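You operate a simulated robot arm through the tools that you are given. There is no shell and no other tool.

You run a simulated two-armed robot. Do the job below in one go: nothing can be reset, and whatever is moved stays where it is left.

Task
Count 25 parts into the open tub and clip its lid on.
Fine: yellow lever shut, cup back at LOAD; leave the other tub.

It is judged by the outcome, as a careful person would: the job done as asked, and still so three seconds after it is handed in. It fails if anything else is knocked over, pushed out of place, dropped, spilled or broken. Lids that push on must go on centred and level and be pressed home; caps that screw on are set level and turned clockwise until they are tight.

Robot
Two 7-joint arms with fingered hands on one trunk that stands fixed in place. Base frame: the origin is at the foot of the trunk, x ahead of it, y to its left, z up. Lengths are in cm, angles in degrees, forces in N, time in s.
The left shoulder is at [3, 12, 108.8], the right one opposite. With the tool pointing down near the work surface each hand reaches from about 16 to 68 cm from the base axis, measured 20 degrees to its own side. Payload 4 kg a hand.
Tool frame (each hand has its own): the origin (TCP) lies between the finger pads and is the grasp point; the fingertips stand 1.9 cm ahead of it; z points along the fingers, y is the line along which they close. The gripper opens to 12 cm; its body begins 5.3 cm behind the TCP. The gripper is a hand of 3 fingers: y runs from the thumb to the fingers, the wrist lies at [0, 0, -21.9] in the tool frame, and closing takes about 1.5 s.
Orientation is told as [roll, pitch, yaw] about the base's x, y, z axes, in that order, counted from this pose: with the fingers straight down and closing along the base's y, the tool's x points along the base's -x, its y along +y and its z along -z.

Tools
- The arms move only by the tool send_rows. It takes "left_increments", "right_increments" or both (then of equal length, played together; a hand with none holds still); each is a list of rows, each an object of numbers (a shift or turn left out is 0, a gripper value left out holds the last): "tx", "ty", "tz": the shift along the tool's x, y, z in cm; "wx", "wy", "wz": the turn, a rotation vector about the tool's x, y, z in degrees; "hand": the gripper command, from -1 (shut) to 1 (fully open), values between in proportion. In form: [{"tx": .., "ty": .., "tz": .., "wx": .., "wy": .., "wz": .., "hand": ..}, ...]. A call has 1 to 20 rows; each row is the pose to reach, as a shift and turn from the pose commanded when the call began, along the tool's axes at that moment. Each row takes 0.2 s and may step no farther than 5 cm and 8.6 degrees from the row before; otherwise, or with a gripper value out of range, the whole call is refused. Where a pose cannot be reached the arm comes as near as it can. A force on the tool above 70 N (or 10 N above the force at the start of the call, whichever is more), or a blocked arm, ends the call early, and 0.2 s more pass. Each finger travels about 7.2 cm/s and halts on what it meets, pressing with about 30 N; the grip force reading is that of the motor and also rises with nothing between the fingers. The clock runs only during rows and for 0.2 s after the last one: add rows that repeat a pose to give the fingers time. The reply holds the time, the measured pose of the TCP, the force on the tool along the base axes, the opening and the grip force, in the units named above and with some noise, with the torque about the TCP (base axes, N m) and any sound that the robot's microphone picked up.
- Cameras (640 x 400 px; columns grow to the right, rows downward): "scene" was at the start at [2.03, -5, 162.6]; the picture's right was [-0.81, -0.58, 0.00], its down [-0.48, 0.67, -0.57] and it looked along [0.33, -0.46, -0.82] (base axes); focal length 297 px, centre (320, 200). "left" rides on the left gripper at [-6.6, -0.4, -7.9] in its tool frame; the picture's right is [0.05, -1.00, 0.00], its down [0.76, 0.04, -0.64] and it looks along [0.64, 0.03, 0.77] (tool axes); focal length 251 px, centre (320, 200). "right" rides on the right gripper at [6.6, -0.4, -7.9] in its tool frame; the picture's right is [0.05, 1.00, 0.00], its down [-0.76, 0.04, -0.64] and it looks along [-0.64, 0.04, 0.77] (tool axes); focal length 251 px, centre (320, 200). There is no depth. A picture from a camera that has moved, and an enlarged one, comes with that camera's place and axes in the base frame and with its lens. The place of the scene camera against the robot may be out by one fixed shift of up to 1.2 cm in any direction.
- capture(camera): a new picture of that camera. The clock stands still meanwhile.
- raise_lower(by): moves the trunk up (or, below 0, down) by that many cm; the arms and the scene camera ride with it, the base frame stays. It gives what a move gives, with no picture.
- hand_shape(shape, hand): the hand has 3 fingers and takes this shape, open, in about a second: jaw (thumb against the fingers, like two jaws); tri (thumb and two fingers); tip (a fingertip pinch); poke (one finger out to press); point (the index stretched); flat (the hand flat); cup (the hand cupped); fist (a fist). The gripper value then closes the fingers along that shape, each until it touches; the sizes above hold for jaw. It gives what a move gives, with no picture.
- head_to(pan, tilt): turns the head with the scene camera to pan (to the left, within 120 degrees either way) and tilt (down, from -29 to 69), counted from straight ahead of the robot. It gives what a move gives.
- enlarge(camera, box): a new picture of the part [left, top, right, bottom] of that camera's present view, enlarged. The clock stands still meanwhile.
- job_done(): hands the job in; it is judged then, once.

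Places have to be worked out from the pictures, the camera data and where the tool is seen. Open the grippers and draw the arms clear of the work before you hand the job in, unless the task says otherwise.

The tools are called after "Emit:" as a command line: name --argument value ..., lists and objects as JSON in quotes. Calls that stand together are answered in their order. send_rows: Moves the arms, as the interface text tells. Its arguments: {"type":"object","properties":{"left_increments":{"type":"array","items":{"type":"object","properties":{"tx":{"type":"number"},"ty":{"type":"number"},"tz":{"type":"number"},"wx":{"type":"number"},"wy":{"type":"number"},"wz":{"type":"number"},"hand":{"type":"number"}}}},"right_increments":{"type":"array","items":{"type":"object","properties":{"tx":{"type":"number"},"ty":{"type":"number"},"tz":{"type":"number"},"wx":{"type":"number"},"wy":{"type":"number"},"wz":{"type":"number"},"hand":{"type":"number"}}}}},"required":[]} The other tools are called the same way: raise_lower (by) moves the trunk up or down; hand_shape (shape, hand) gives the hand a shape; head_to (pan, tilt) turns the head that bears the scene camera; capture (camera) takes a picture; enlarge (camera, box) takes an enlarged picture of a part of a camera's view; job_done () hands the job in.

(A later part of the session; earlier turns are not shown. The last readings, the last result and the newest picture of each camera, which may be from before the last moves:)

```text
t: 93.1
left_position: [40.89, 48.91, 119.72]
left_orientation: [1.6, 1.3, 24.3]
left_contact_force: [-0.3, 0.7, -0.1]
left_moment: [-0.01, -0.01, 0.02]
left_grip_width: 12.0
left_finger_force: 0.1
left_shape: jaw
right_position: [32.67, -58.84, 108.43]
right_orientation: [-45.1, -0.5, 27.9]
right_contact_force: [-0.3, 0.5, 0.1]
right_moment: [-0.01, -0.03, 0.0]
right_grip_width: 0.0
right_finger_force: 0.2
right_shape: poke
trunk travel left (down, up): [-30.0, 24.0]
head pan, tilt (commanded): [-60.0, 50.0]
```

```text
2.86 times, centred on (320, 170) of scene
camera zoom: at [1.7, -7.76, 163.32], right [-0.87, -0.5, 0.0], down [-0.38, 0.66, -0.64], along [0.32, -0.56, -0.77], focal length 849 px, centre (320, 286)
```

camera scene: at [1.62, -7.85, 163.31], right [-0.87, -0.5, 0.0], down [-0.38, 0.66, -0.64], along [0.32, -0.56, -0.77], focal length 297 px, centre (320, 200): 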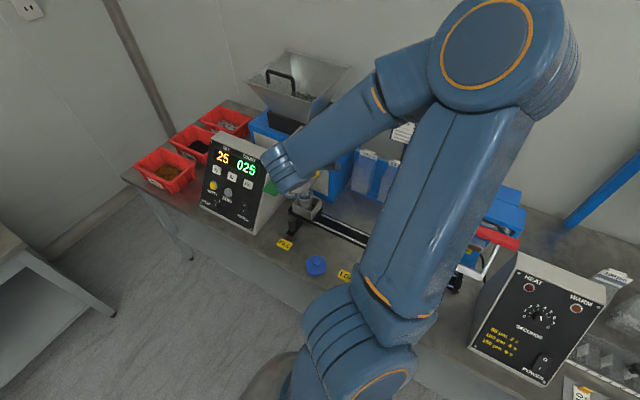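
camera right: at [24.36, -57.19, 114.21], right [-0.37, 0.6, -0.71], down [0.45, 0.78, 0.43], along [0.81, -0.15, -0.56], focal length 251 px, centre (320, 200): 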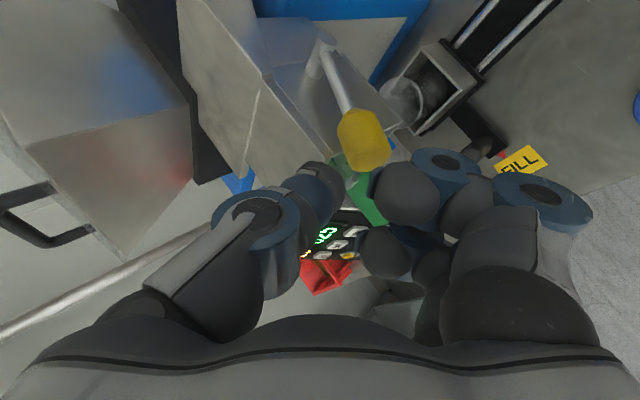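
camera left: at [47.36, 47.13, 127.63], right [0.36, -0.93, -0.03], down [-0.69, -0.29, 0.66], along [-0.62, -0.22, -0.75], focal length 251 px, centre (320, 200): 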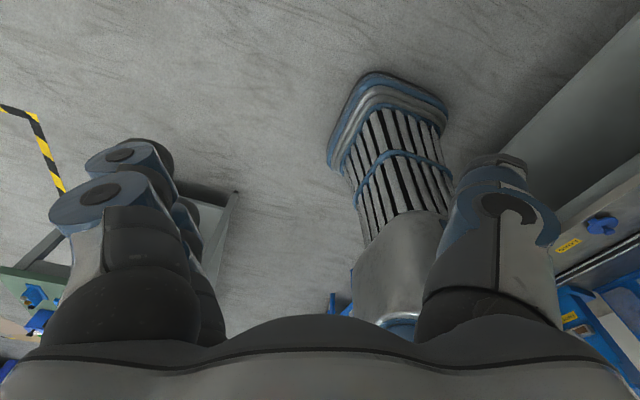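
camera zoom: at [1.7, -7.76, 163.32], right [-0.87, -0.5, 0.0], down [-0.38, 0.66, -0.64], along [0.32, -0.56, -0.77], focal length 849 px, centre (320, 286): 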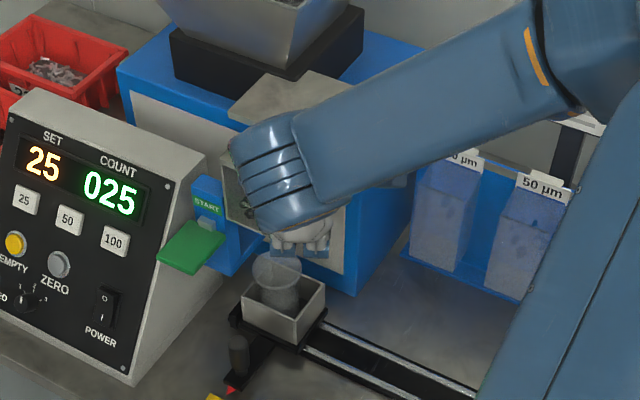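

The tip sits about 2.3 cm above the yellow knob, and the knuckles pass in front of it. I press down gently for the first few centimetres.

Emit:
send_rows --right_increments '[{"tx": 0.12, "ty": 0.64, "tz": 0.92}, {"tx": 0.21, "ty": 1.28, "tz": 1.83}, {"tx": 0.24, "ty": 1.74, "tz": 2.36}, {"tx": 0.24, "ty": 2.1, "tz": 2.71}, {"tx": 0.24, "ty": 2.45, "tz": 3.06}]'

Emit:
capture --camera "right"

Emit:
enlarge --camera "right" --box '[220, 60, 420, 220]'

```text
t: 94.3
left_position: [40.87, 48.79, 119.86]
left_orientation: [1.7, 1.4, 24.3]
left_contact_force: [-0.8, 1.0, -0.2]
left_moment: [0.02, -0.02, 0.01]
left_grip_width: 11.99
left_finger_force: 0.0
left_shape: jaw
right_position: [32.94, -59.33, 104.4]
right_orientation: [-45.0, -0.6, 27.9]
right_contact_force: [0.2, 0.0, 0.3]
right_moment: [-0.01, 0.02, 0.0]
right_grip_width: 0.0
right_finger_force: 0.1
right_shape: poke
trunk travel left (down, up): [-30.0, 24.0]
head pan, tilt (commanded): [-60.0, 50.0]
```

```text
taken
camera right: at [24.46, -57.74, 110.26], right [-0.37, 0.6, -0.71], down [0.44, 0.78, 0.43], along [0.81, -0.15, -0.56], focal length 251 px, centre (320, 200)
```

right: 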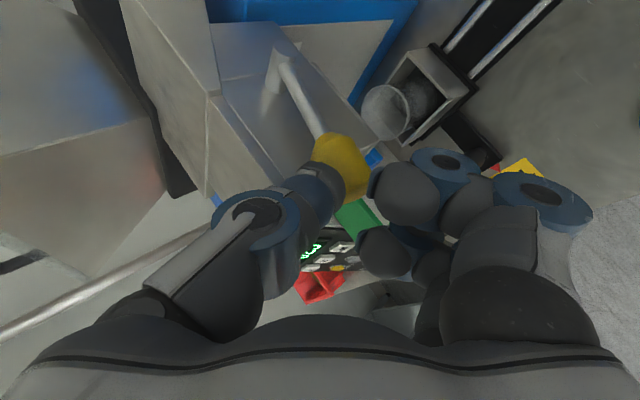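

```text
2.50 times, centred on (320, 140) of right
camera zoom: at [24.46, -57.74, 110.26], right [-0.37, 0.6, -0.71], down [0.44, 0.78, 0.43], along [0.81, -0.15, -0.56], focal length 629 px, centre (320, 350)
```

zoom: 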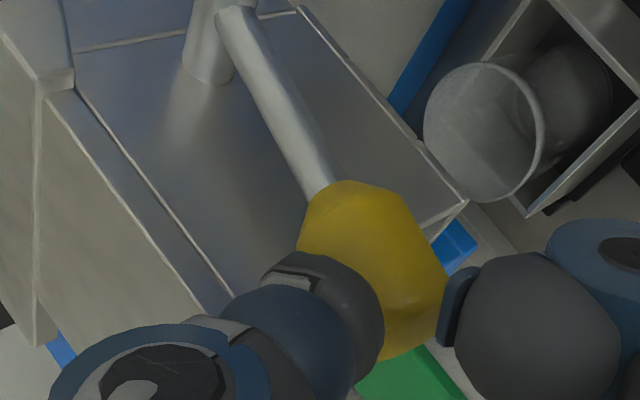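

There is almost no resistance and the knob has started to move down with the finger. I press a little further, following the lever's arc, and check the tub.

Emit:
send_rows --right_increments '[{"tx": 0.0, "ty": 0.35, "tz": 0.35}, {"tx": 0.0, "ty": 0.71, "tz": 0.71}, {"tx": 0.05, "ty": 1.35, "tz": 1.47}]'

Emit:
capture --camera "right"

Emit:
enlarge --camera "right" --box '[220, 40, 460, 220]'

Emit:
enlarge --camera "scene" --box '[265, 155, 345, 235]'

```text
t: 95.1
left_position: [40.78, 48.94, 119.67]
left_orientation: [1.6, 1.3, 24.3]
left_contact_force: [-0.2, -0.2, 0.5]
left_moment: [-0.03, 0.02, -0.01]
left_grip_width: 12.02
left_finger_force: 0.1
left_shape: jaw
right_position: [32.94, -59.51, 102.58]
right_orientation: [-45.0, -0.7, 28.0]
right_contact_force: [0.1, 0.6, 0.0]
right_moment: [0.03, 0.0, 0.01]
right_grip_width: 0.0
right_finger_force: 0.0
right_shape: poke
trunk travel left (down, up): [-30.0, 24.0]
head pan, tilt (commanded): [-60.0, 50.0]
```

```text
taken
camera right: at [24.44, -57.82, 108.31], right [-0.37, 0.6, -0.71], down [0.45, 0.78, 0.43], along [0.81, -0.15, -0.56], focal length 251 px, centre (320, 200)
```

right: 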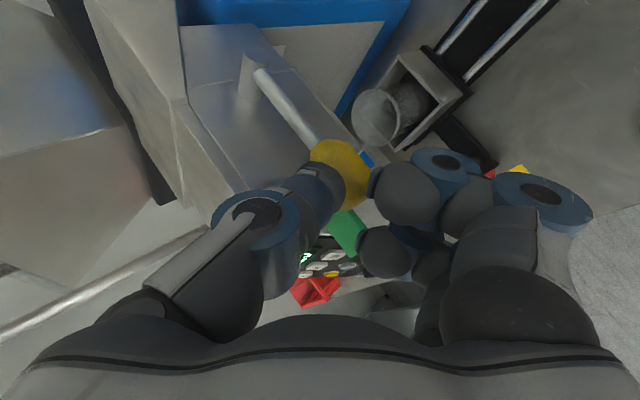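

```text
2.22 times, centred on (340, 130) of right
camera zoom: at [24.44, -57.82, 108.31], right [-0.37, 0.6, -0.71], down [0.45, 0.78, 0.43], along [0.81, -0.15, -0.56], focal length 559 px, centre (276, 356)
```

zoom: 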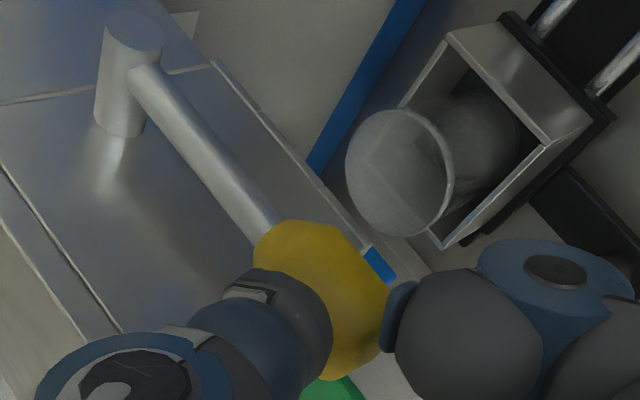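

```text
5.00 times, centred on (305, 195) of scene
camera zoom: at [1.7, -7.84, 163.31], right [-0.87, -0.5, 0.0], down [-0.38, 0.66, -0.64], along [0.32, -0.56, -0.77], focal length 1486 px, centre (395, 225)
```

zoom: 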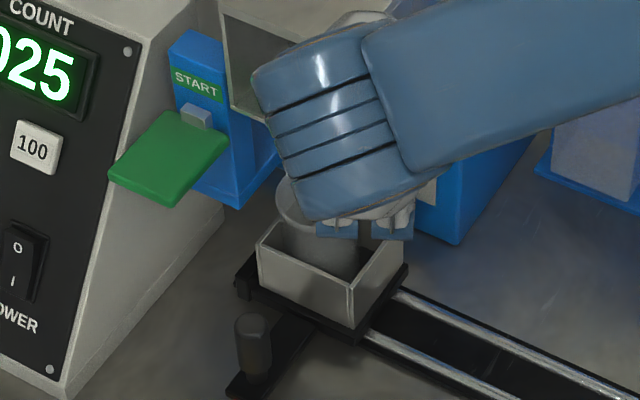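

The lever follows the finger down with hardly any force, and no parts have dropped yet. I continue about 3 cm further along the arc.

Emit:
send_rows --right_increments '[{"tx": 0.05, "ty": 0.33, "tz": 0.45}, {"tx": 0.1, "ty": 0.65, "tz": 0.9}, {"tx": 0.17, "ty": 0.92, "tz": 1.35}, {"tx": 0.24, "ty": 1.18, "tz": 1.8}]'

Emit:
enlarge --camera "right" --box '[220, 40, 460, 220]'

Emit:
enlarge --camera "scene" --box '[265, 155, 345, 235]'

```text
t: 96.1
left_position: [40.98, 48.83, 119.88]
left_orientation: [1.7, 1.3, 24.3]
left_contact_force: [0.3, 0.5, -0.4]
left_moment: [0.02, -0.01, -0.01]
left_grip_width: 12.0
left_finger_force: 0.1
left_shape: jaw
right_position: [33.15, -60.02, 100.47]
right_orientation: [-45.1, -0.5, 27.9]
right_contact_force: [1.0, 0.4, -0.8]
right_moment: [0.0, -0.01, 0.01]
right_grip_width: 0.0
right_finger_force: 0.0
right_shape: poke
trunk travel left (down, up): [-30.0, 24.0]
head pan, tilt (commanded): [-60.0, 50.0]
```

```text
2.22 times, centred on (340, 130) of right
camera zoom: at [24.61, -58.36, 106.27], right [-0.37, 0.6, -0.71], down [0.45, 0.78, 0.43], along [0.81, -0.15, -0.56], focal length 559 px, centre (276, 356)
```

zoom: 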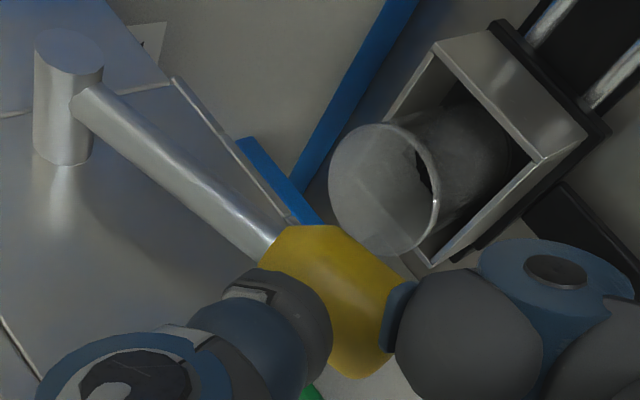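

```text
5.00 times, centred on (305, 195) of scene
camera zoom: at [1.7, -7.82, 163.32], right [-0.87, -0.5, 0.0], down [-0.38, 0.66, -0.64], along [0.32, -0.56, -0.77], focal length 1486 px, centre (395, 225)
```

zoom: 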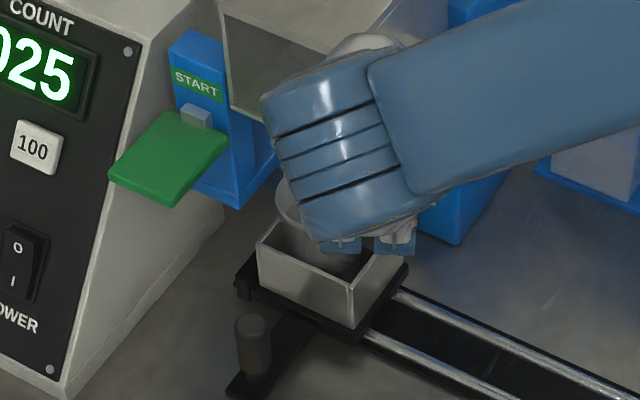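

The lever keeps turning down freely, now perhaps 25° below level. I go on to about 60° below level.

Emit:
send_rows --right_increments '[{"tx": 0.12, "ty": 0.62, "tz": 0.93}, {"tx": 0.24, "ty": 1.25, "tz": 1.87}, {"tx": 0.33, "ty": 1.69, "tz": 2.55}, {"tx": 0.43, "ty": 2.13, "tz": 3.25}]'

Emit:
enlarge --camera "right" --box '[220, 40, 460, 220]'

Emit:
enlarge --camera "scene" --box '[265, 155, 345, 235]'

```text
t: 97.0
left_position: [41.04, 50.99, 119.77]
left_orientation: [1.6, 1.4, 24.3]
left_contact_force: [0.1, -1.0, -0.5]
left_moment: [0.04, 0.06, -0.01]
left_grip_width: 12.01
left_finger_force: 0.0
left_shape: jaw
right_position: [33.33, -58.72, 98.26]
right_orientation: [-46.4, -0.5, 28.2]
right_contact_force: [-17.5, 11.3, 27.7]
right_moment: [-0.16, 0.26, -0.22]
right_grip_width: 0.02
right_finger_force: 0.1
right_shape: poke
trunk travel left (down, up): [-30.0, 24.0]
head pan, tilt (commanded): [-60.0, 50.0]
stopped in row 4 (right hand): the force on the tool passed its limit at 79 N (the readings are from after the stop); the commanded pose is now the measured one
```

```text
2.22 times, centred on (340, 130) of right
camera zoom: at [24.88, -56.99, 103.97], right [-0.37, 0.58, -0.72], down [0.44, 0.8, 0.42], along [0.82, -0.16, -0.55], focal length 559 px, centre (276, 356)
```

zoom: 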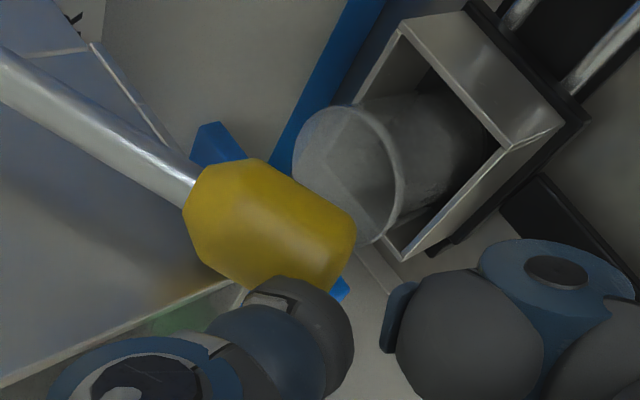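

```text
5.00 times, centred on (305, 195) of scene
camera zoom: at [1.66, -7.62, 163.33], right [-0.87, -0.5, 0.0], down [-0.38, 0.66, -0.64], along [0.32, -0.56, -0.77], focal length 1486 px, centre (395, 225)
```

zoom: 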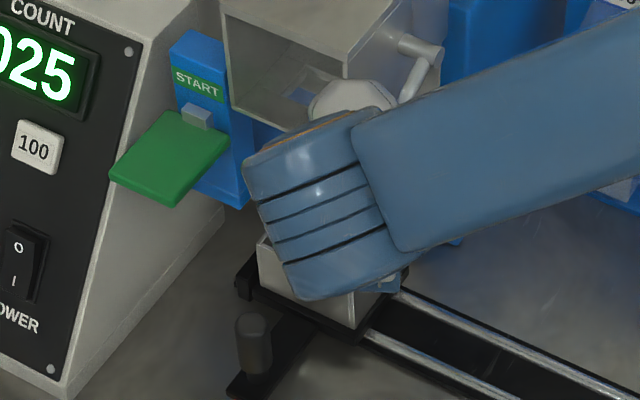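

The lever has reached its lower stop and the trapdoor is open, with blue showing through the chute floor. I lift the finger off and check where the parts went.

Emit:
send_rows --right_increments '[{"tx": -0.3, "ty": -0.5, "tz": -1.4}, {"tx": -0.6, "ty": -1.0, "tz": -2.8}, {"tx": -0.95, "ty": -1.59, "tz": -4.07}, {"tx": -1.2, "ty": -2.0, "tz": -6.5}, {"tx": -1.5, "ty": -2.4, "tz": -10}]'

Emit:
capture --camera "right"

Emit:
enlarge --camera "right" --box '[240, 0, 480, 180]'

Emit:
enlarge --camera "scene" --box '[265, 135, 345, 235]'

```text
t: 98.2
left_position: [40.8, 50.94, 119.82]
left_orientation: [1.7, 1.3, 24.3]
left_contact_force: [0.5, 0.3, -0.4]
left_moment: [-0.02, 0.0, 0.02]
left_grip_width: 12.0
left_finger_force: 0.1
left_shape: jaw
right_position: [31.83, -53.21, 106.85]
right_orientation: [-45.9, -0.6, 28.2]
right_contact_force: [0.2, -0.6, 0.6]
right_moment: [0.02, 0.02, 0.01]
right_grip_width: 0.0
right_finger_force: 0.0
right_shape: poke
trunk travel left (down, up): [-30.0, 24.0]
head pan, tilt (commanded): [-60.0, 50.0]
```

```text
taken
camera right: at [23.39, -51.54, 112.6], right [-0.37, 0.59, -0.72], down [0.44, 0.79, 0.42], along [0.82, -0.16, -0.55], focal length 251 px, centre (320, 200)
```

right: 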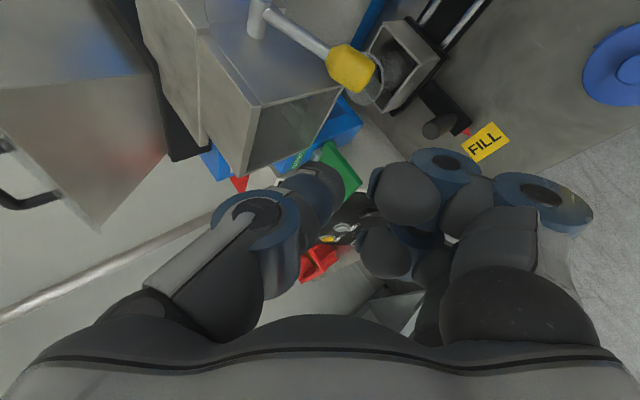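

```text
2.22 times, centred on (360, 90) of right
camera zoom: at [23.39, -51.54, 112.6], right [-0.37, 0.59, -0.72], down [0.44, 0.79, 0.42], along [0.82, -0.16, -0.55], focal length 559 px, centre (231, 444)
```

zoom: 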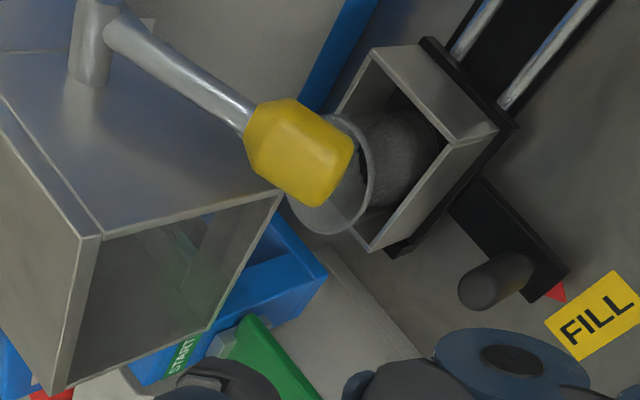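

```text
4.00 times, centred on (305, 185) of scene
camera zoom: at [1.65, -7.71, 163.32], right [-0.87, -0.5, 0.0], down [-0.38, 0.66, -0.64], along [0.32, -0.56, -0.77], focal length 1188 px, centre (380, 260)
```

zoom: 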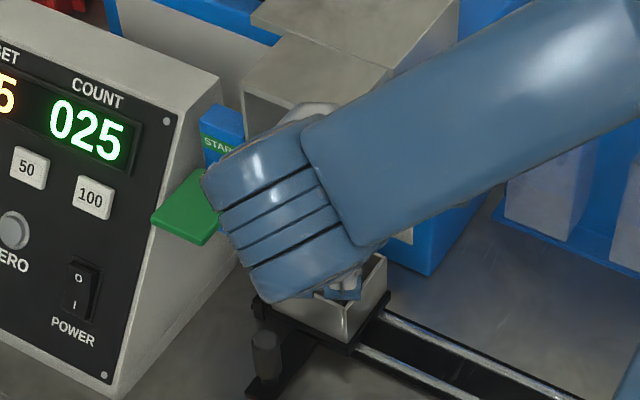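

The chute window is empty and the lever stays down with its knob at about (34.2,-61.6,95.6). To lift it I need to hook it from below on its left side, so I retreat and test a yaw of +65° in free air.

Emit:
send_rows --right_increments '[{"tx": 0.63, "ty": 0.09, "tz": -1.56, "wy": -3.8, "wz": -3.7}, {"tx": 1.26, "ty": 0.18, "tz": -3.1, "wy": -7.6, "wz": -7.4}, {"tx": 1.9, "ty": 0.27, "tz": -4.7, "wy": -11.4, "wz": -11.1}, {"tx": 2.5, "ty": 0.36, "tz": -6.2, "wy": -15.2, "wz": -14.7}, {"tx": 3.15, "ty": 0.45, "tz": -7.8, "wy": -19, "wz": -18.4}, {"tx": 3.8, "ty": 0.54, "tz": -9.3, "wy": -22.8, "wz": -22.1}, {"tx": 4.41, "ty": 0.63, "tz": -10.9, "wy": -26.6, "wz": -25.8}]'

Emit:
capture --camera "right"

Emit:
capture --camera "scene"

Emit:
enlarge --camera "scene" --box '[265, 135, 345, 235]'

```text
t: 99.8
left_position: [40.88, 50.93, 119.67]
left_orientation: [1.7, 1.3, 24.3]
left_contact_force: [0.3, 0.3, -0.2]
left_moment: [-0.02, 0.05, 0.01]
left_grip_width: 12.01
left_finger_force: 0.0
left_shape: jaw
right_position: [24.28, -49.2, 114.09]
right_orientation: [-45.6, -1.2, 66.2]
right_contact_force: [-0.3, 0.1, 0.2]
right_moment: [0.03, 0.01, 0.02]
right_grip_width: 0.05
right_finger_force: 0.0
right_shape: poke
trunk travel left (down, up): [-30.0, 24.0]
head pan, tilt (commanded): [-60.0, 50.0]
```

```text
taken
camera right: at [16.65, -53.13, 119.82], right [-0.66, 0.24, -0.71], down [-0.14, 0.89, 0.44], along [0.74, 0.39, -0.55], focal length 251 px, centre (320, 200)
```

right: 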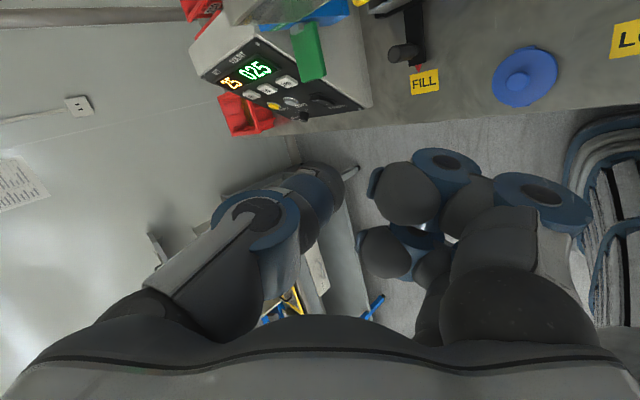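

```text
taken
camera scene: at [1.62, -7.73, 163.32], right [-0.87, -0.5, 0.0], down [-0.38, 0.66, -0.64], along [0.32, -0.56, -0.77], focal length 297 px, centre (320, 200)
```

scene: 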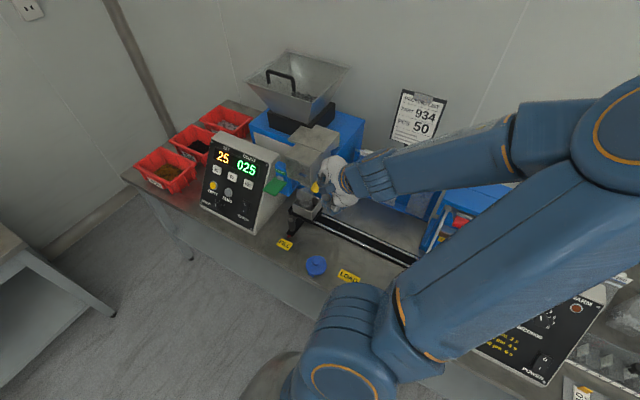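

```text
4.00 times, centred on (305, 185) of scene
camera zoom: at [1.62, -7.73, 163.32], right [-0.87, -0.5, 0.0], down [-0.38, 0.66, -0.64], along [0.32, -0.56, -0.77], focal length 1188 px, centre (380, 260)
```

zoom: 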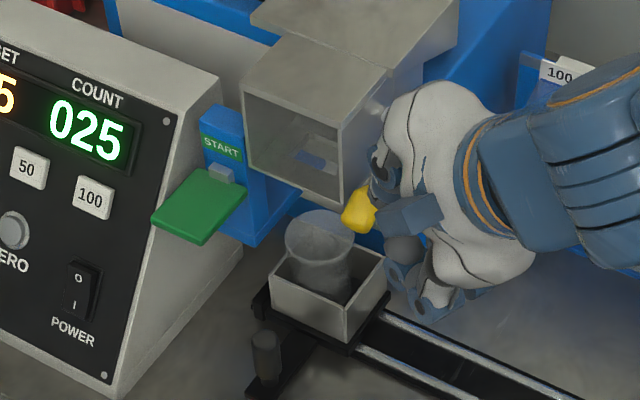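

Yaw +66° is reachable. I zoom in on the tub and the chute floor to verify the parts went into the tub.

Emit:
enlarge --camera "scene" --box '[280, 175, 340, 225]'

Emit:
enlarge --camera "scene" --box '[290, 140, 340, 190]'

Emit:
enlarge --camera "left" --box '[600, 0, 640, 400]'

```text
8.00 times, centred on (310, 200) of scene
camera zoom: at [1.62, -7.73, 163.32], right [-0.87, -0.5, 0.0], down [-0.38, 0.66, -0.64], along [0.32, -0.56, -0.77], focal length 2377 px, centre (400, 200)
```

zoom: 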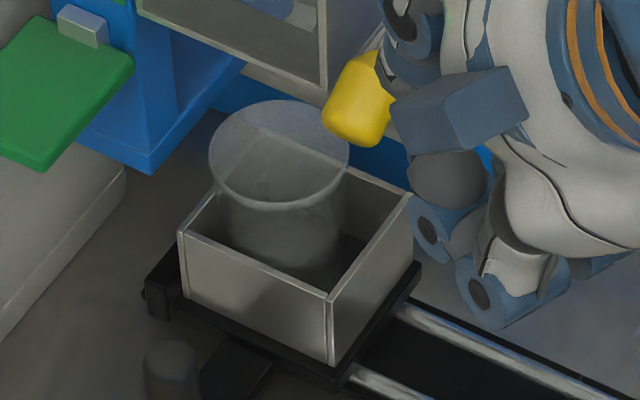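

```text
8.00 times, centred on (315, 165) of scene
camera zoom: at [1.62, -7.73, 163.32], right [-0.87, -0.5, 0.0], down [-0.38, 0.66, -0.64], along [0.32, -0.56, -0.77], focal length 2377 px, centre (360, 480)
```

zoom: 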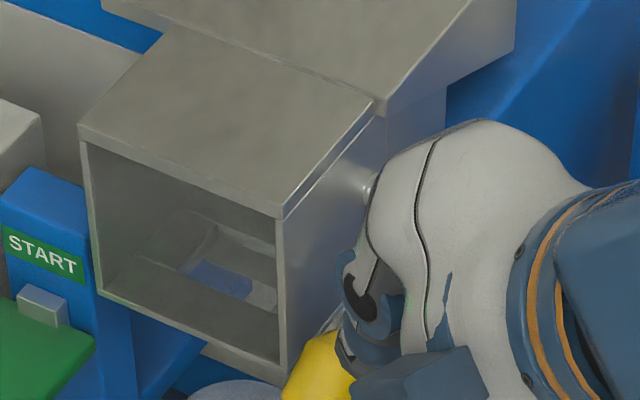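

```text
1.00 times, centred on (620, 200) of left (not enlarged: the box is as wide or as high as the picture)
camera zoom: at [47.33, 53.13, 127.59], right [0.36, -0.93, -0.03], down [-0.69, -0.29, 0.66], along [-0.62, -0.22, -0.75], focal length 251 px, centre (20, 200)
```

zoom: 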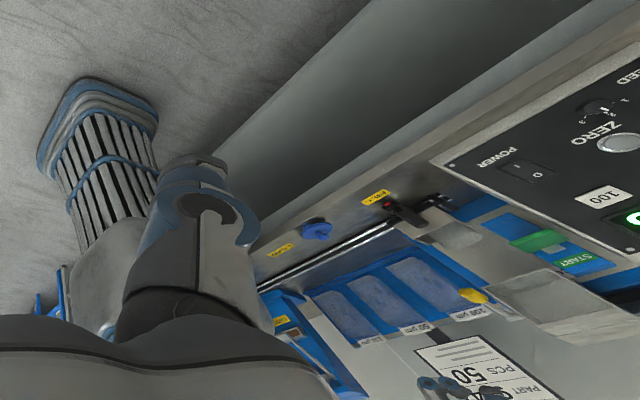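

The opening in the chute floor is clear, so all the parts have dropped. For hooking the lever from behind and below, the poke finger needs another roll, so I rotate the hand in free air towards yaw −30°, pitch −30°.

Emit:
send_rows --right_increments '[{"wx": -0.8, "wy": 1.3, "wz": 7.9, "tz": -0.3}, {"wx": -1.6, "wy": 2.6, "wz": 15.7, "tz": -0.6}, {"wx": -2.3, "wy": 3.9, "wz": 23.6, "tz": -0.9}, {"wx": -3.1, "wy": 5.1, "wz": 31.4, "tz": -1.2}, {"wx": -3.9, "wy": 6.4, "wz": 39.3, "tz": -1.5}, {"wx": -4.7, "wy": 7.7, "wz": 47.2, "tz": -1.8}, {"wx": -5.5, "wy": 9.0, "wz": 55, "tz": -2}, {"wx": -6.2, "wy": 10.3, "wz": 62.9, "tz": -2}, {"wx": -7, "wy": 11.6, "wz": 70.7, "tz": -2}, {"wx": -7.8, "wy": 12.8, "wz": 78.6, "tz": -2}, {"wx": -8.6, "wy": 14.1, "wz": 86.4, "tz": -2}, {"wx": -9.35, "wy": 15.4, "wz": 94.3, "tz": -2}]'

Emit:
capture --camera "right"

Emit:
capture --camera "scene"

```text
t: 101.0
left_position: [41.13, 53.26, 119.48]
left_orientation: [1.6, 1.5, 24.3]
left_contact_force: [0.4, 0.2, -1.5]
left_moment: [-0.04, 0.07, 0.0]
left_grip_width: 12.0
left_finger_force: 0.0
left_shape: jaw
right_position: [24.41, -47.47, 115.56]
right_orientation: [-33.4, -20.6, 34.3]
right_contact_force: [1.0, 0.4, 1.0]
right_moment: [-0.01, 0.06, -0.04]
right_grip_width: 0.01
right_finger_force: 0.1
right_shape: poke
trunk travel left (down, up): [-30.0, 24.0]
head pan, tilt (commanded): [-60.0, 50.0]
stopped in row 5 (right hand): the arm was blocked; the commanded pose is now the measured one
```

```text
taken
camera right: at [14.99, -48.93, 119.59], right [-0.35, 0.77, -0.53], down [0.22, 0.62, 0.75], along [0.91, 0.15, -0.39], focal length 251 px, centre (320, 200)
```

right: 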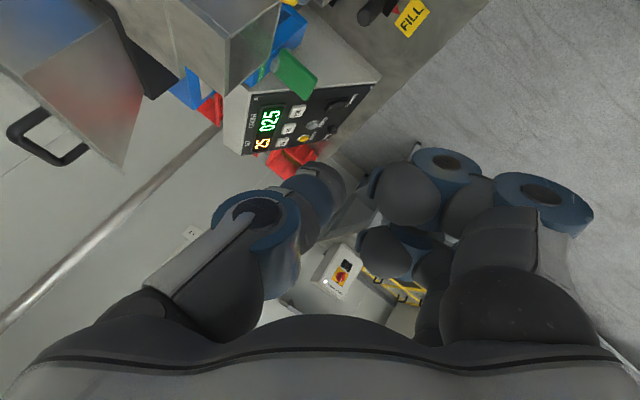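

```text
taken
camera scene: at [2.09, -7.35, 163.33], right [-0.87, -0.5, 0.0], down [-0.39, 0.66, -0.64], along [0.32, -0.56, -0.77], focal length 297 px, centre (320, 200)
```

scene: 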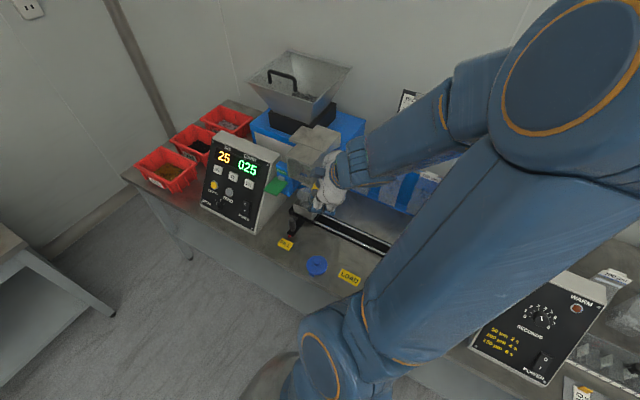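

The elbow came too close to the head there. I unwind back to the start-like posture at a more extended point (40,-46,114).

Emit:
send_rows --right_increments '[{"tx": -1.37, "ty": -0.31, "tz": 1.05, "wx": -2.6, "wy": 3.5, "wz": 4.07}, {"tx": -2.7, "ty": -0.63, "tz": 2.1, "wx": -5.2, "wy": 7.0, "wz": 8.1}, {"tx": -4.1, "ty": -0.94, "tz": 3.15, "wx": -7.8, "wy": 10.5, "wz": 12.2}, {"tx": -5.5, "ty": -1.25, "tz": 4.2, "wx": -10.4, "wy": 14, "wz": 16.3}, {"tx": -6.8, "ty": -1.57, "tz": 5.25, "wx": -13, "wy": 17.5, "wz": 20.3}, {"tx": -8.2, "ty": -1.88, "tz": 6.3, "wx": -15.7, "wy": 21, "wz": 24.4}, {"tx": -9.6, "ty": -2.2, "tz": 7.35, "wx": -18.3, "wy": 24.5, "wz": 28.5}, {"tx": -10.9, "ty": -2.5, "tz": 8.4, "wx": -20.9, "wy": 28, "wz": 32.5}, {"tx": -12.3, "ty": -2.82, "tz": 9.44, "wx": -23.5, "wy": 31.5, "wz": 36.6}]'

Emit:
capture --camera "scene"

Emit:
capture --camera "right"

```text
t: 101.3
left_position: [41.1, 55.18, 119.53]
left_orientation: [1.7, 1.4, 24.4]
left_contact_force: [2.0, 0.1, 0.1]
left_moment: [-0.02, 0.0, 0.01]
left_grip_width: 11.99
left_finger_force: 0.2
left_shape: jaw
right_position: [25.3, -46.2, 115.59]
right_orientation: [-30.1, -20.5, 31.8]
right_contact_force: [0.4, 0.5, -0.4]
right_moment: [-0.03, 0.04, 0.0]
right_grip_width: 0.0
right_finger_force: 0.0
right_shape: poke
right hand out of reach, approached as far as the arm can: row 1
trunk travel left (down, up): [-30.0, 24.0]
head pan, tilt (commanded): [-60.0, 50.0]
stopped in row 1 (right hand): the arm was blocked; the commanded pose is now the measured one
```

```text
taken
camera scene: at [1.9, -7.6, 163.32], right [-0.87, -0.5, 0.0], down [-0.38, 0.66, -0.64], along [0.32, -0.56, -0.77], focal length 297 px, centre (320, 200)
```

scene: 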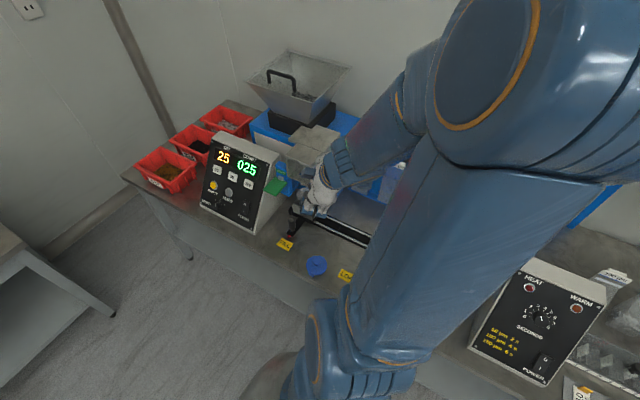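

```text
taken
camera right: at [15.96, -47.57, 119.77], right [-0.35, 0.8, -0.49], down [0.26, 0.58, 0.77], along [0.9, 0.14, -0.41], focal length 251 px, centre (320, 200)
```

right: 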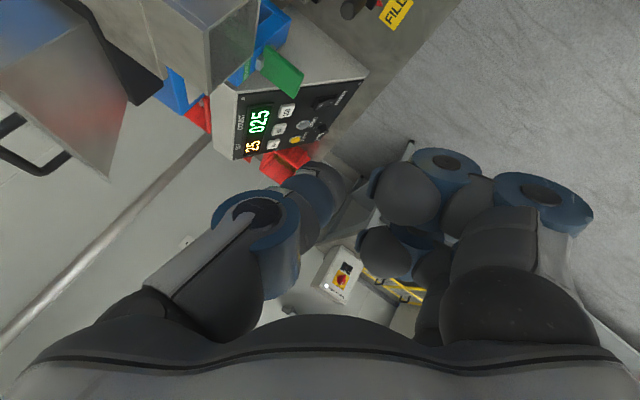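

The elbow is jammed up by the head, so I extend the arm straight along the tool axis, down and outwards, to bring the elbow down.

Emit:
send_rows --right_increments '[{"tz": 0.8}, {"tz": 1.8}, {"tz": 3}, {"tz": 4.5}, {"tz": 6}, {"tz": 8}]'

Emit:
capture --camera "scene"

```text
t: 101.6
left_position: [40.77, 57.1, 119.66]
left_orientation: [1.7, 1.3, 24.3]
left_contact_force: [-0.4, 0.7, 0.0]
left_moment: [-0.03, 0.0, 0.01]
left_grip_width: 12.02
left_finger_force: 0.0
left_shape: jaw
right_position: [25.74, -45.4, 116.24]
right_orientation: [-29.6, -20.6, 32.0]
right_contact_force: [-0.2, -0.4, -0.2]
right_moment: [0.0, 0.01, -0.02]
right_grip_width: 0.01
right_finger_force: 0.1
right_shape: poke
trunk travel left (down, up): [-30.0, 24.0]
head pan, tilt (commanded): [-60.0, 50.0]
stopped in row 1 (right hand): the arm was blocked; the commanded pose is now the measured one
```

```text
taken
camera scene: at [1.6, -7.79, 163.32], right [-0.87, -0.5, 0.0], down [-0.38, 0.66, -0.64], along [0.32, -0.56, -0.77], focal length 297 px, centre (320, 200)
```

scene: 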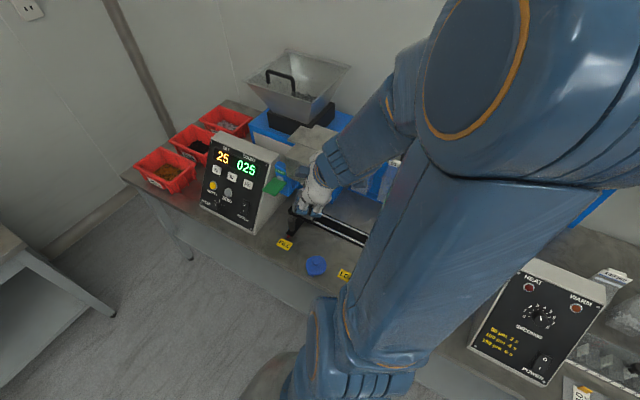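

Still blocked: the solver wants another elbow branch from here. I reverse the last rotation slowly, back towards yaw 66°, roll −45°, which was reachable.

Emit:
send_rows --right_increments '[{"wx": 0.7, "wy": -0.5, "wz": -3.2}, {"tx": 0.4, "ty": -0.15, "tz": 0.25, "wx": 1.5, "wy": -1, "wz": -6.4}, {"tx": 0.8, "ty": -0.3, "tz": 0.5, "wx": 2.2, "wy": -1.4, "wz": -9.6}, {"tx": 1.2, "ty": -0.5, "tz": 0.8, "wx": 3, "wy": -1.9, "wz": -12.8}, {"tx": 1.6, "ty": -0.7, "tz": 1.1, "wx": 3.7, "wy": -2.4, "wz": -16}, {"tx": 2.0, "ty": -0.85, "tz": 1.4, "wx": 4.5, "wy": -2.9, "wz": -19.2}, {"tx": 2.5, "ty": -1.0, "tz": 1.7, "wx": 5.2, "wy": -3.3, "wz": -22.4}, {"tx": 3.0, "ty": -1.25, "tz": 2.0, "wx": 6, "wy": -3.8, "wz": -25.6}, {"tx": 3.4, "ty": -1.4, "tz": 2.3, "wx": 6.7, "wy": -4.3, "wz": -28.8}, {"tx": 3.8, "ty": -1.6, "tz": 2.6, "wx": 7.5, "wy": -4.8, "wz": -32}, {"tx": 4.2, "ty": -1.75, "tz": 2.9, "wx": 8.2, "wy": -5.3, "wz": -35.2}, {"tx": 4.5, "ty": -1.88, "tz": 3.09, "wx": 8.9, "wy": -5.7, "wz": -38.2}]'

Emit:
capture --camera "scene"

```text
t: 101.9
left_position: [40.88, 59.18, 119.47]
left_orientation: [1.7, 1.6, 24.4]
left_contact_force: [0.6, 0.6, -0.1]
left_moment: [-0.01, -0.01, 0.05]
left_grip_width: 12.02
left_finger_force: 0.1
left_shape: jaw
right_position: [26.37, -44.11, 116.67]
right_orientation: [-29.0, -19.9, 33.3]
right_contact_force: [0.2, 1.1, 0.2]
right_moment: [-0.02, -0.01, -0.04]
right_grip_width: 0.0
right_finger_force: 0.1
right_shape: poke
trunk travel left (down, up): [-30.0, 24.0]
head pan, tilt (commanded): [-60.0, 50.0]
stopped in row 1 (right hand): the arm was blocked; the commanded pose is now the measured one
```

```text
taken
camera scene: at [1.74, -7.62, 163.32], right [-0.87, -0.5, 0.0], down [-0.38, 0.66, -0.64], along [0.32, -0.56, -0.77], focal length 297 px, centre (320, 200)
```

scene: 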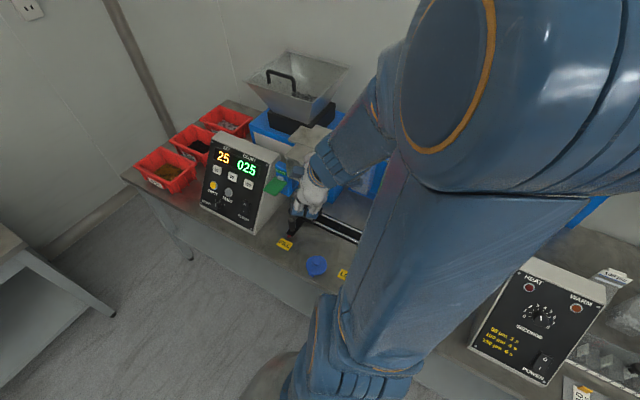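

The elbow presses up beside the head. I turn the head away to the left to give the elbow room.

Emit:
head_to --pan 60 --tilt 30

Emit:
capture --camera "scene"

Emit:
enlarge --camera "left" --box '[600, 0, 640, 400]'

Emit:
capture --camera "left"

```text
t: 103.9
left_position: [41.06, 58.93, 119.75]
left_orientation: [1.8, 1.4, 24.4]
left_contact_force: [0.4, 0.0, 0.8]
left_moment: [0.01, 0.01, 0.0]
left_grip_width: 12.0
left_finger_force: 0.0
left_shape: jaw
right_position: [26.4, -44.36, 116.57]
right_orientation: [-28.9, -20.1, 33.1]
right_contact_force: [0.0, 0.2, 0.4]
right_moment: [-0.01, 0.02, -0.01]
right_grip_width: 0.0
right_finger_force: 0.1
right_shape: poke
trunk travel left (down, up): [-30.0, 24.0]
head pan, tilt (commanded): [60.0, 30.0]
```

```text
taken
camera scene: at [2.37, 6.7, 166.27], right [0.87, -0.5, 0.0], down [-0.25, -0.43, -0.87], along [0.43, 0.75, -0.5], focal length 297 px, centre (320, 200)
```

scene: 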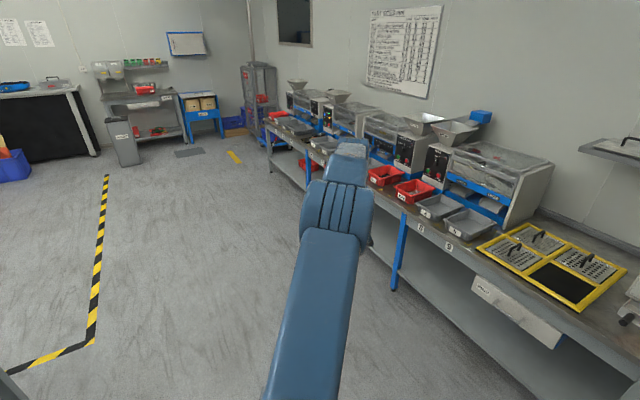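

```text
1.00 times, centred on (620, 200) of left (not enlarged: the box is as wide or as high as the picture)
camera zoom: at [47.4, 61.19, 127.45], right [0.36, -0.93, -0.03], down [-0.69, -0.29, 0.66], along [-0.63, -0.22, -0.75], focal length 251 px, centre (20, 200)
```

zoom: 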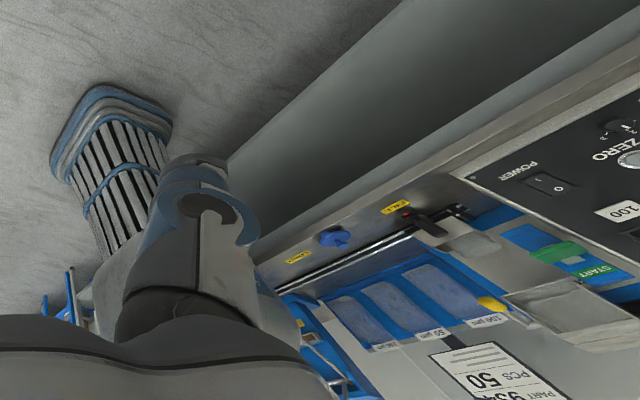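

```text
taken
camera left: at [47.4, 61.19, 127.45], right [0.36, -0.93, -0.03], down [-0.69, -0.29, 0.66], along [-0.63, -0.22, -0.75], focal length 251 px, centre (320, 200)
```

left: 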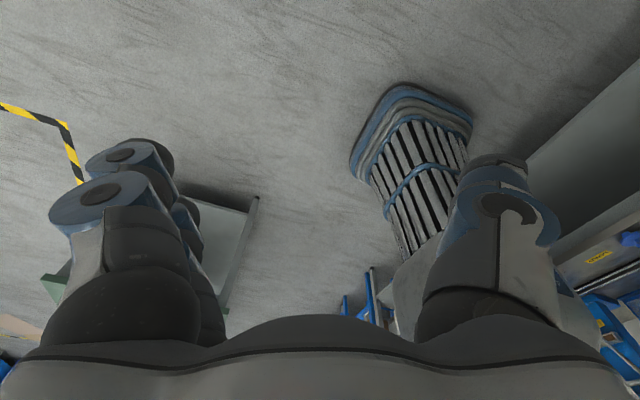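

With the head turned away, I try the slow reversal again.

Emit:
send_rows --right_increments '[{"wx": 0.4, "wy": -0.25, "wz": -1.6, "tx": 0.2, "tz": 0.2}, {"wx": 0.8, "wy": -0.5, "wz": -3.2, "tx": 0.4, "ty": -0.1, "tz": 0.4}, {"wx": 1.5, "wy": -1, "wz": -6.4, "tx": 0.8, "ty": -0.3, "tz": 0.7}, {"wx": 2.2, "wy": -1.4, "wz": -9.6, "tx": 1.2, "ty": -0.5, "tz": 1.0}, {"wx": 3, "wy": -1.9, "wz": -12.8, "tx": 1.7, "ty": -0.7, "tz": 1.3}, {"wx": 3.7, "wy": -2.4, "wz": -16, "tx": 2.2, "ty": -0.9, "tz": 1.6}]'

```text
t: 104.3
left_position: [40.94, 61.34, 119.3]
left_orientation: [1.7, 1.7, 24.4]
left_contact_force: [0.7, 0.0, -0.4]
left_moment: [-0.06, 0.03, 0.02]
left_grip_width: 12.0
left_finger_force: 0.0
left_shape: jaw
right_position: [26.89, -42.89, 117.23]
right_orientation: [-28.1, -19.5, 33.7]
right_contact_force: [-0.2, 1.2, 0.1]
right_moment: [-0.05, 0.0, -0.04]
right_grip_width: 0.0
right_finger_force: 0.0
right_shape: poke
trunk travel left (down, up): [-30.0, 24.0]
head pan, tilt (commanded): [60.0, 30.0]
stopped in row 1 (right hand): the arm was blocked; the commanded pose is now the measured one
```

Each try lets the elbow drift towards its preferred place. I head for the natural start-like posture (tool down, yaw 0, near (40,-44,120)) in small steps so that it can settle there.

Emit:
send_rows --right_increments '[{"tx": -0.3, "ty": -0.2, "tz": 0.14, "wx": -0.7, "wy": 0.8, "wz": 0.9}, {"tx": -0.9, "ty": -0.6, "tz": 0.4, "wx": -2, "wy": 2.5, "wz": 2.6}, {"tx": -1.7, "ty": -1.1, "tz": 0.7, "wx": -3.4, "wy": 4.2, "wz": 4.4}, {"tx": -2.5, "ty": -1.6, "tz": 1.1, "wx": -5, "wy": 6.2, "wz": 6.5}, {"tx": -3.3, "ty": -2.1, "tz": 1.4, "wx": -6.7, "wy": 8.3, "wz": 8.7}, {"tx": -4.2, "ty": -2.7, "tz": 1.8, "wx": -8.4, "wy": 10.5, "wz": 11}, {"tx": -5.1, "ty": -3.3, "tz": 2.2, "wx": -10.2, "wy": 12.8, "wz": 13.4}, {"tx": -6, "ty": -3.9, "tz": 2.6, "wx": -12, "wy": 15, "wz": 15.8}, {"tx": -7, "ty": -4.5, "tz": 3, "wx": -14, "wy": 17.5, "wz": 18.4}, {"tx": -8, "ty": -5.2, "tz": 3.4, "wx": -16, "wy": 20, "wz": 21}, {"tx": -9.2, "ty": -5.9, "tz": 3.9, "wx": -18.5, "wy": 23.1, "wz": 24.2}, {"tx": -10.6, "ty": -6.84, "tz": 4.55, "wx": -21.3, "wy": 26.6, "wz": 27.9}]'

```text
t: 104.6
left_position: [40.9, 63.12, 119.27]
left_orientation: [1.5, 1.8, 24.5]
left_contact_force: [1.1, -0.1, -0.1]
left_moment: [-0.02, 0.01, -0.02]
left_grip_width: 12.01
left_finger_force: 0.1
left_shape: jaw
right_position: [27.36, -41.68, 117.46]
right_orientation: [-26.6, -19.1, 33.0]
right_contact_force: [-0.5, 1.0, -0.2]
right_moment: [-0.01, 0.01, -0.03]
right_grip_width: 0.0
right_finger_force: 0.0
right_shape: poke
trunk travel left (down, up): [-30.0, 24.0]
head pan, tilt (commanded): [60.0, 30.0]
stopped in row 1 (left hand): the arm was blocked; the commanded pose is now the measured one
```

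I test whether simply holding still is stable from here.

Emit:
send_rows --right_increments '[{"tx": 0}, {"tx": 0}]'

Emit:
head_to --pan -30 --tilt 45

Emit:
capture --camera "scene"

```text
t: 104.9
left_position: [39.82, 64.64, 117.8]
left_orientation: [0.3, 3.7, 25.0]
left_contact_force: [0.3, 1.0, 1.0]
left_moment: [-0.06, 0.06, 0.02]
left_grip_width: 11.99
left_finger_force: 0.1
left_shape: jaw
right_position: [27.91, -40.13, 118.06]
right_orientation: [-25.4, -18.7, 32.9]
right_contact_force: [0.6, 0.6, 0.9]
right_moment: [-0.06, 0.03, -0.08]
right_grip_width: 0.01
right_finger_force: 0.0
right_shape: poke
trunk travel left (down, up): [-30.0, 24.0]
head pan, tilt (commanded): [60.0, 30.0]
stopped in row 1 (left hand): the arm was blocked; the commanded pose is now the measured one
```

```text
t: 106.6
left_position: [39.76, 64.36, 118.15]
left_orientation: [0.5, 3.4, 25.1]
left_contact_force: [-1.0, -0.5, 0.2]
left_moment: [0.01, 0.0, 0.01]
left_grip_width: 12.02
left_finger_force: 0.0
left_shape: jaw
right_position: [27.92, -40.44, 117.94]
right_orientation: [-25.3, -19.0, 32.8]
right_contact_force: [-0.4, -0.6, -0.2]
right_moment: [0.01, -0.02, -0.03]
right_grip_width: 0.01
right_finger_force: 0.1
right_shape: poke
trunk travel left (down, up): [-30.0, 24.0]
head pan, tilt (commanded): [-30.0, 45.0]
```

```text
taken
camera scene: at [4.9, -5.22, 164.01], right [-0.5, -0.87, 0.0], down [-0.61, 0.35, -0.71], along [0.61, -0.35, -0.71], focal length 297 px, centre (320, 200)
```

scene: 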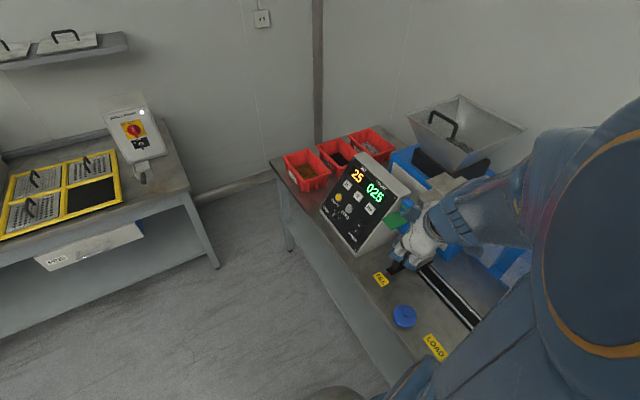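

The left arm was pushed out to its reach limit and is now the one being blocked. I bring only the left hand back inwards, slowly.

Emit:
send_rows --left_increments '[{"tx": 0.4, "ty": -0.9}, {"tx": 0.85, "ty": -1.8}, {"tx": 1.3, "ty": -2.7}, {"tx": 1.7, "ty": -3.6}, {"tx": 2.5, "ty": -5.4}, {"tx": 3.4, "ty": -7.25}, {"tx": 4.2, "ty": -9.1}, {"tx": 5.1, "ty": -10.9}]'

Emit:
capture --camera "scene"

```text
t: 106.9
left_position: [38.25, 64.31, 117.0]
left_orientation: [-1.3, 8.5, 23.8]
left_contact_force: [-20.3, 14.2, 49.3]
left_moment: [-0.67, -2.27, 0.45]
left_grip_width: 11.98
left_finger_force: 0.0
left_shape: jaw
right_position: [28.9, -38.77, 118.24]
right_orientation: [-24.1, -18.1, 32.8]
right_contact_force: [5.5, 0.3, -1.9]
right_moment: [0.01, 0.32, -0.08]
right_grip_width: 0.01
right_finger_force: 0.0
right_shape: poke
trunk travel left (down, up): [-30.0, 24.0]
head pan, tilt (commanded): [-30.0, 45.0]
stopped in row 1 (left hand): the arm was blocked; the commanded pose is now the measured one
```

```text
taken
camera scene: at [5.62, -5.05, 164.04], right [-0.5, -0.87, 0.0], down [-0.62, 0.35, -0.7], along [0.61, -0.35, -0.71], focal length 297 px, centre (320, 200)
```

scene: 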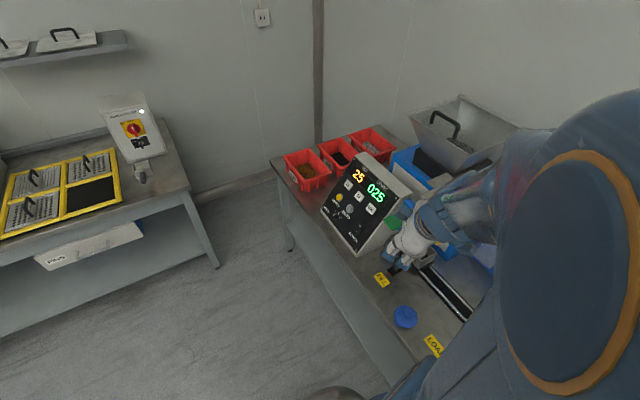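

The left hand now feels a force, so it touches something. I look through its camera and turn the head to it.

Emit:
capture --camera "left"

Emit:
enlarge --camera "left" --box '[0, 0, 40, 400]'

Emit:
head_to --pan 60 --tilt 45

Emit:
capture --camera "scene"

```text
taken
camera left: at [45.38, 67.16, 123.82], right [0.36, -0.93, 0.03], down [-0.63, -0.22, 0.75], along [-0.69, -0.29, -0.66], focal length 251 px, centre (320, 200)
```

left: 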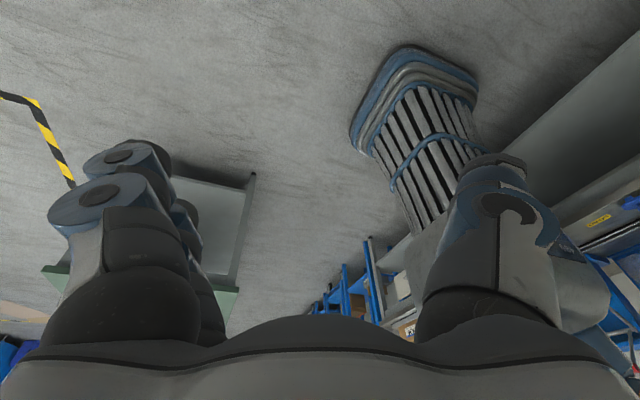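

```text
1.00 times, centred on (20, 200) of left (not enlarged: the box is as wide or as high as the picture)
camera zoom: at [45.38, 67.16, 123.82], right [0.36, -0.93, 0.03], down [-0.63, -0.22, 0.75], along [-0.69, -0.29, -0.66], focal length 251 px, centre (620, 200)
```

zoom: 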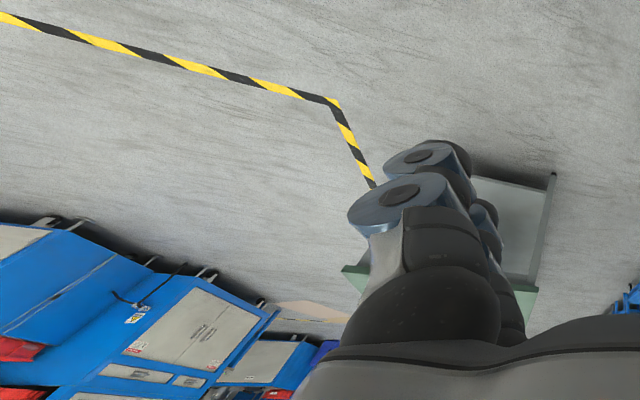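

```text
t: 108.6
left_position: [38.45, 63.41, 112.37]
left_orientation: [-2.4, 8.6, 21.0]
left_contact_force: [-20.2, 30.8, -52.7]
left_moment: [-2.54, -0.83, 0.34]
left_grip_width: 11.99
left_finger_force: 0.0
left_shape: jaw
right_position: [28.3, -38.98, 118.34]
right_orientation: [-24.2, -18.6, 32.6]
right_contact_force: [-1.1, -4.6, 1.1]
right_moment: [0.29, -0.05, 0.17]
right_grip_width: 0.01
right_finger_force: 0.0
right_shape: poke
trunk travel left (down, up): [-30.0, 24.0]
head pan, tilt (commanded): [60.0, 45.0]
```

```text
taken
camera scene: at [1.87, 5.78, 164.02], right [0.87, -0.5, 0.0], down [-0.35, -0.61, -0.71], along [0.35, 0.61, -0.71], focal length 297 px, centre (320, 200)
```

scene: 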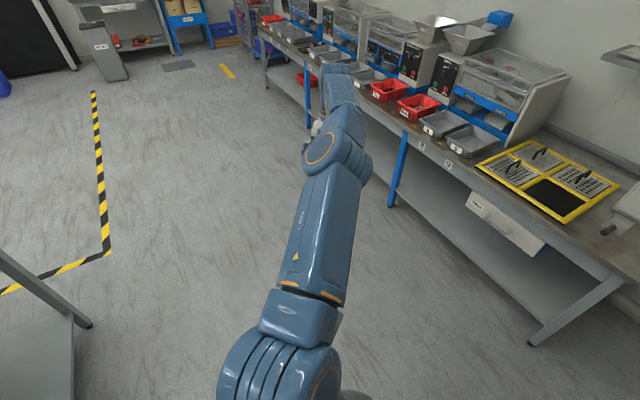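

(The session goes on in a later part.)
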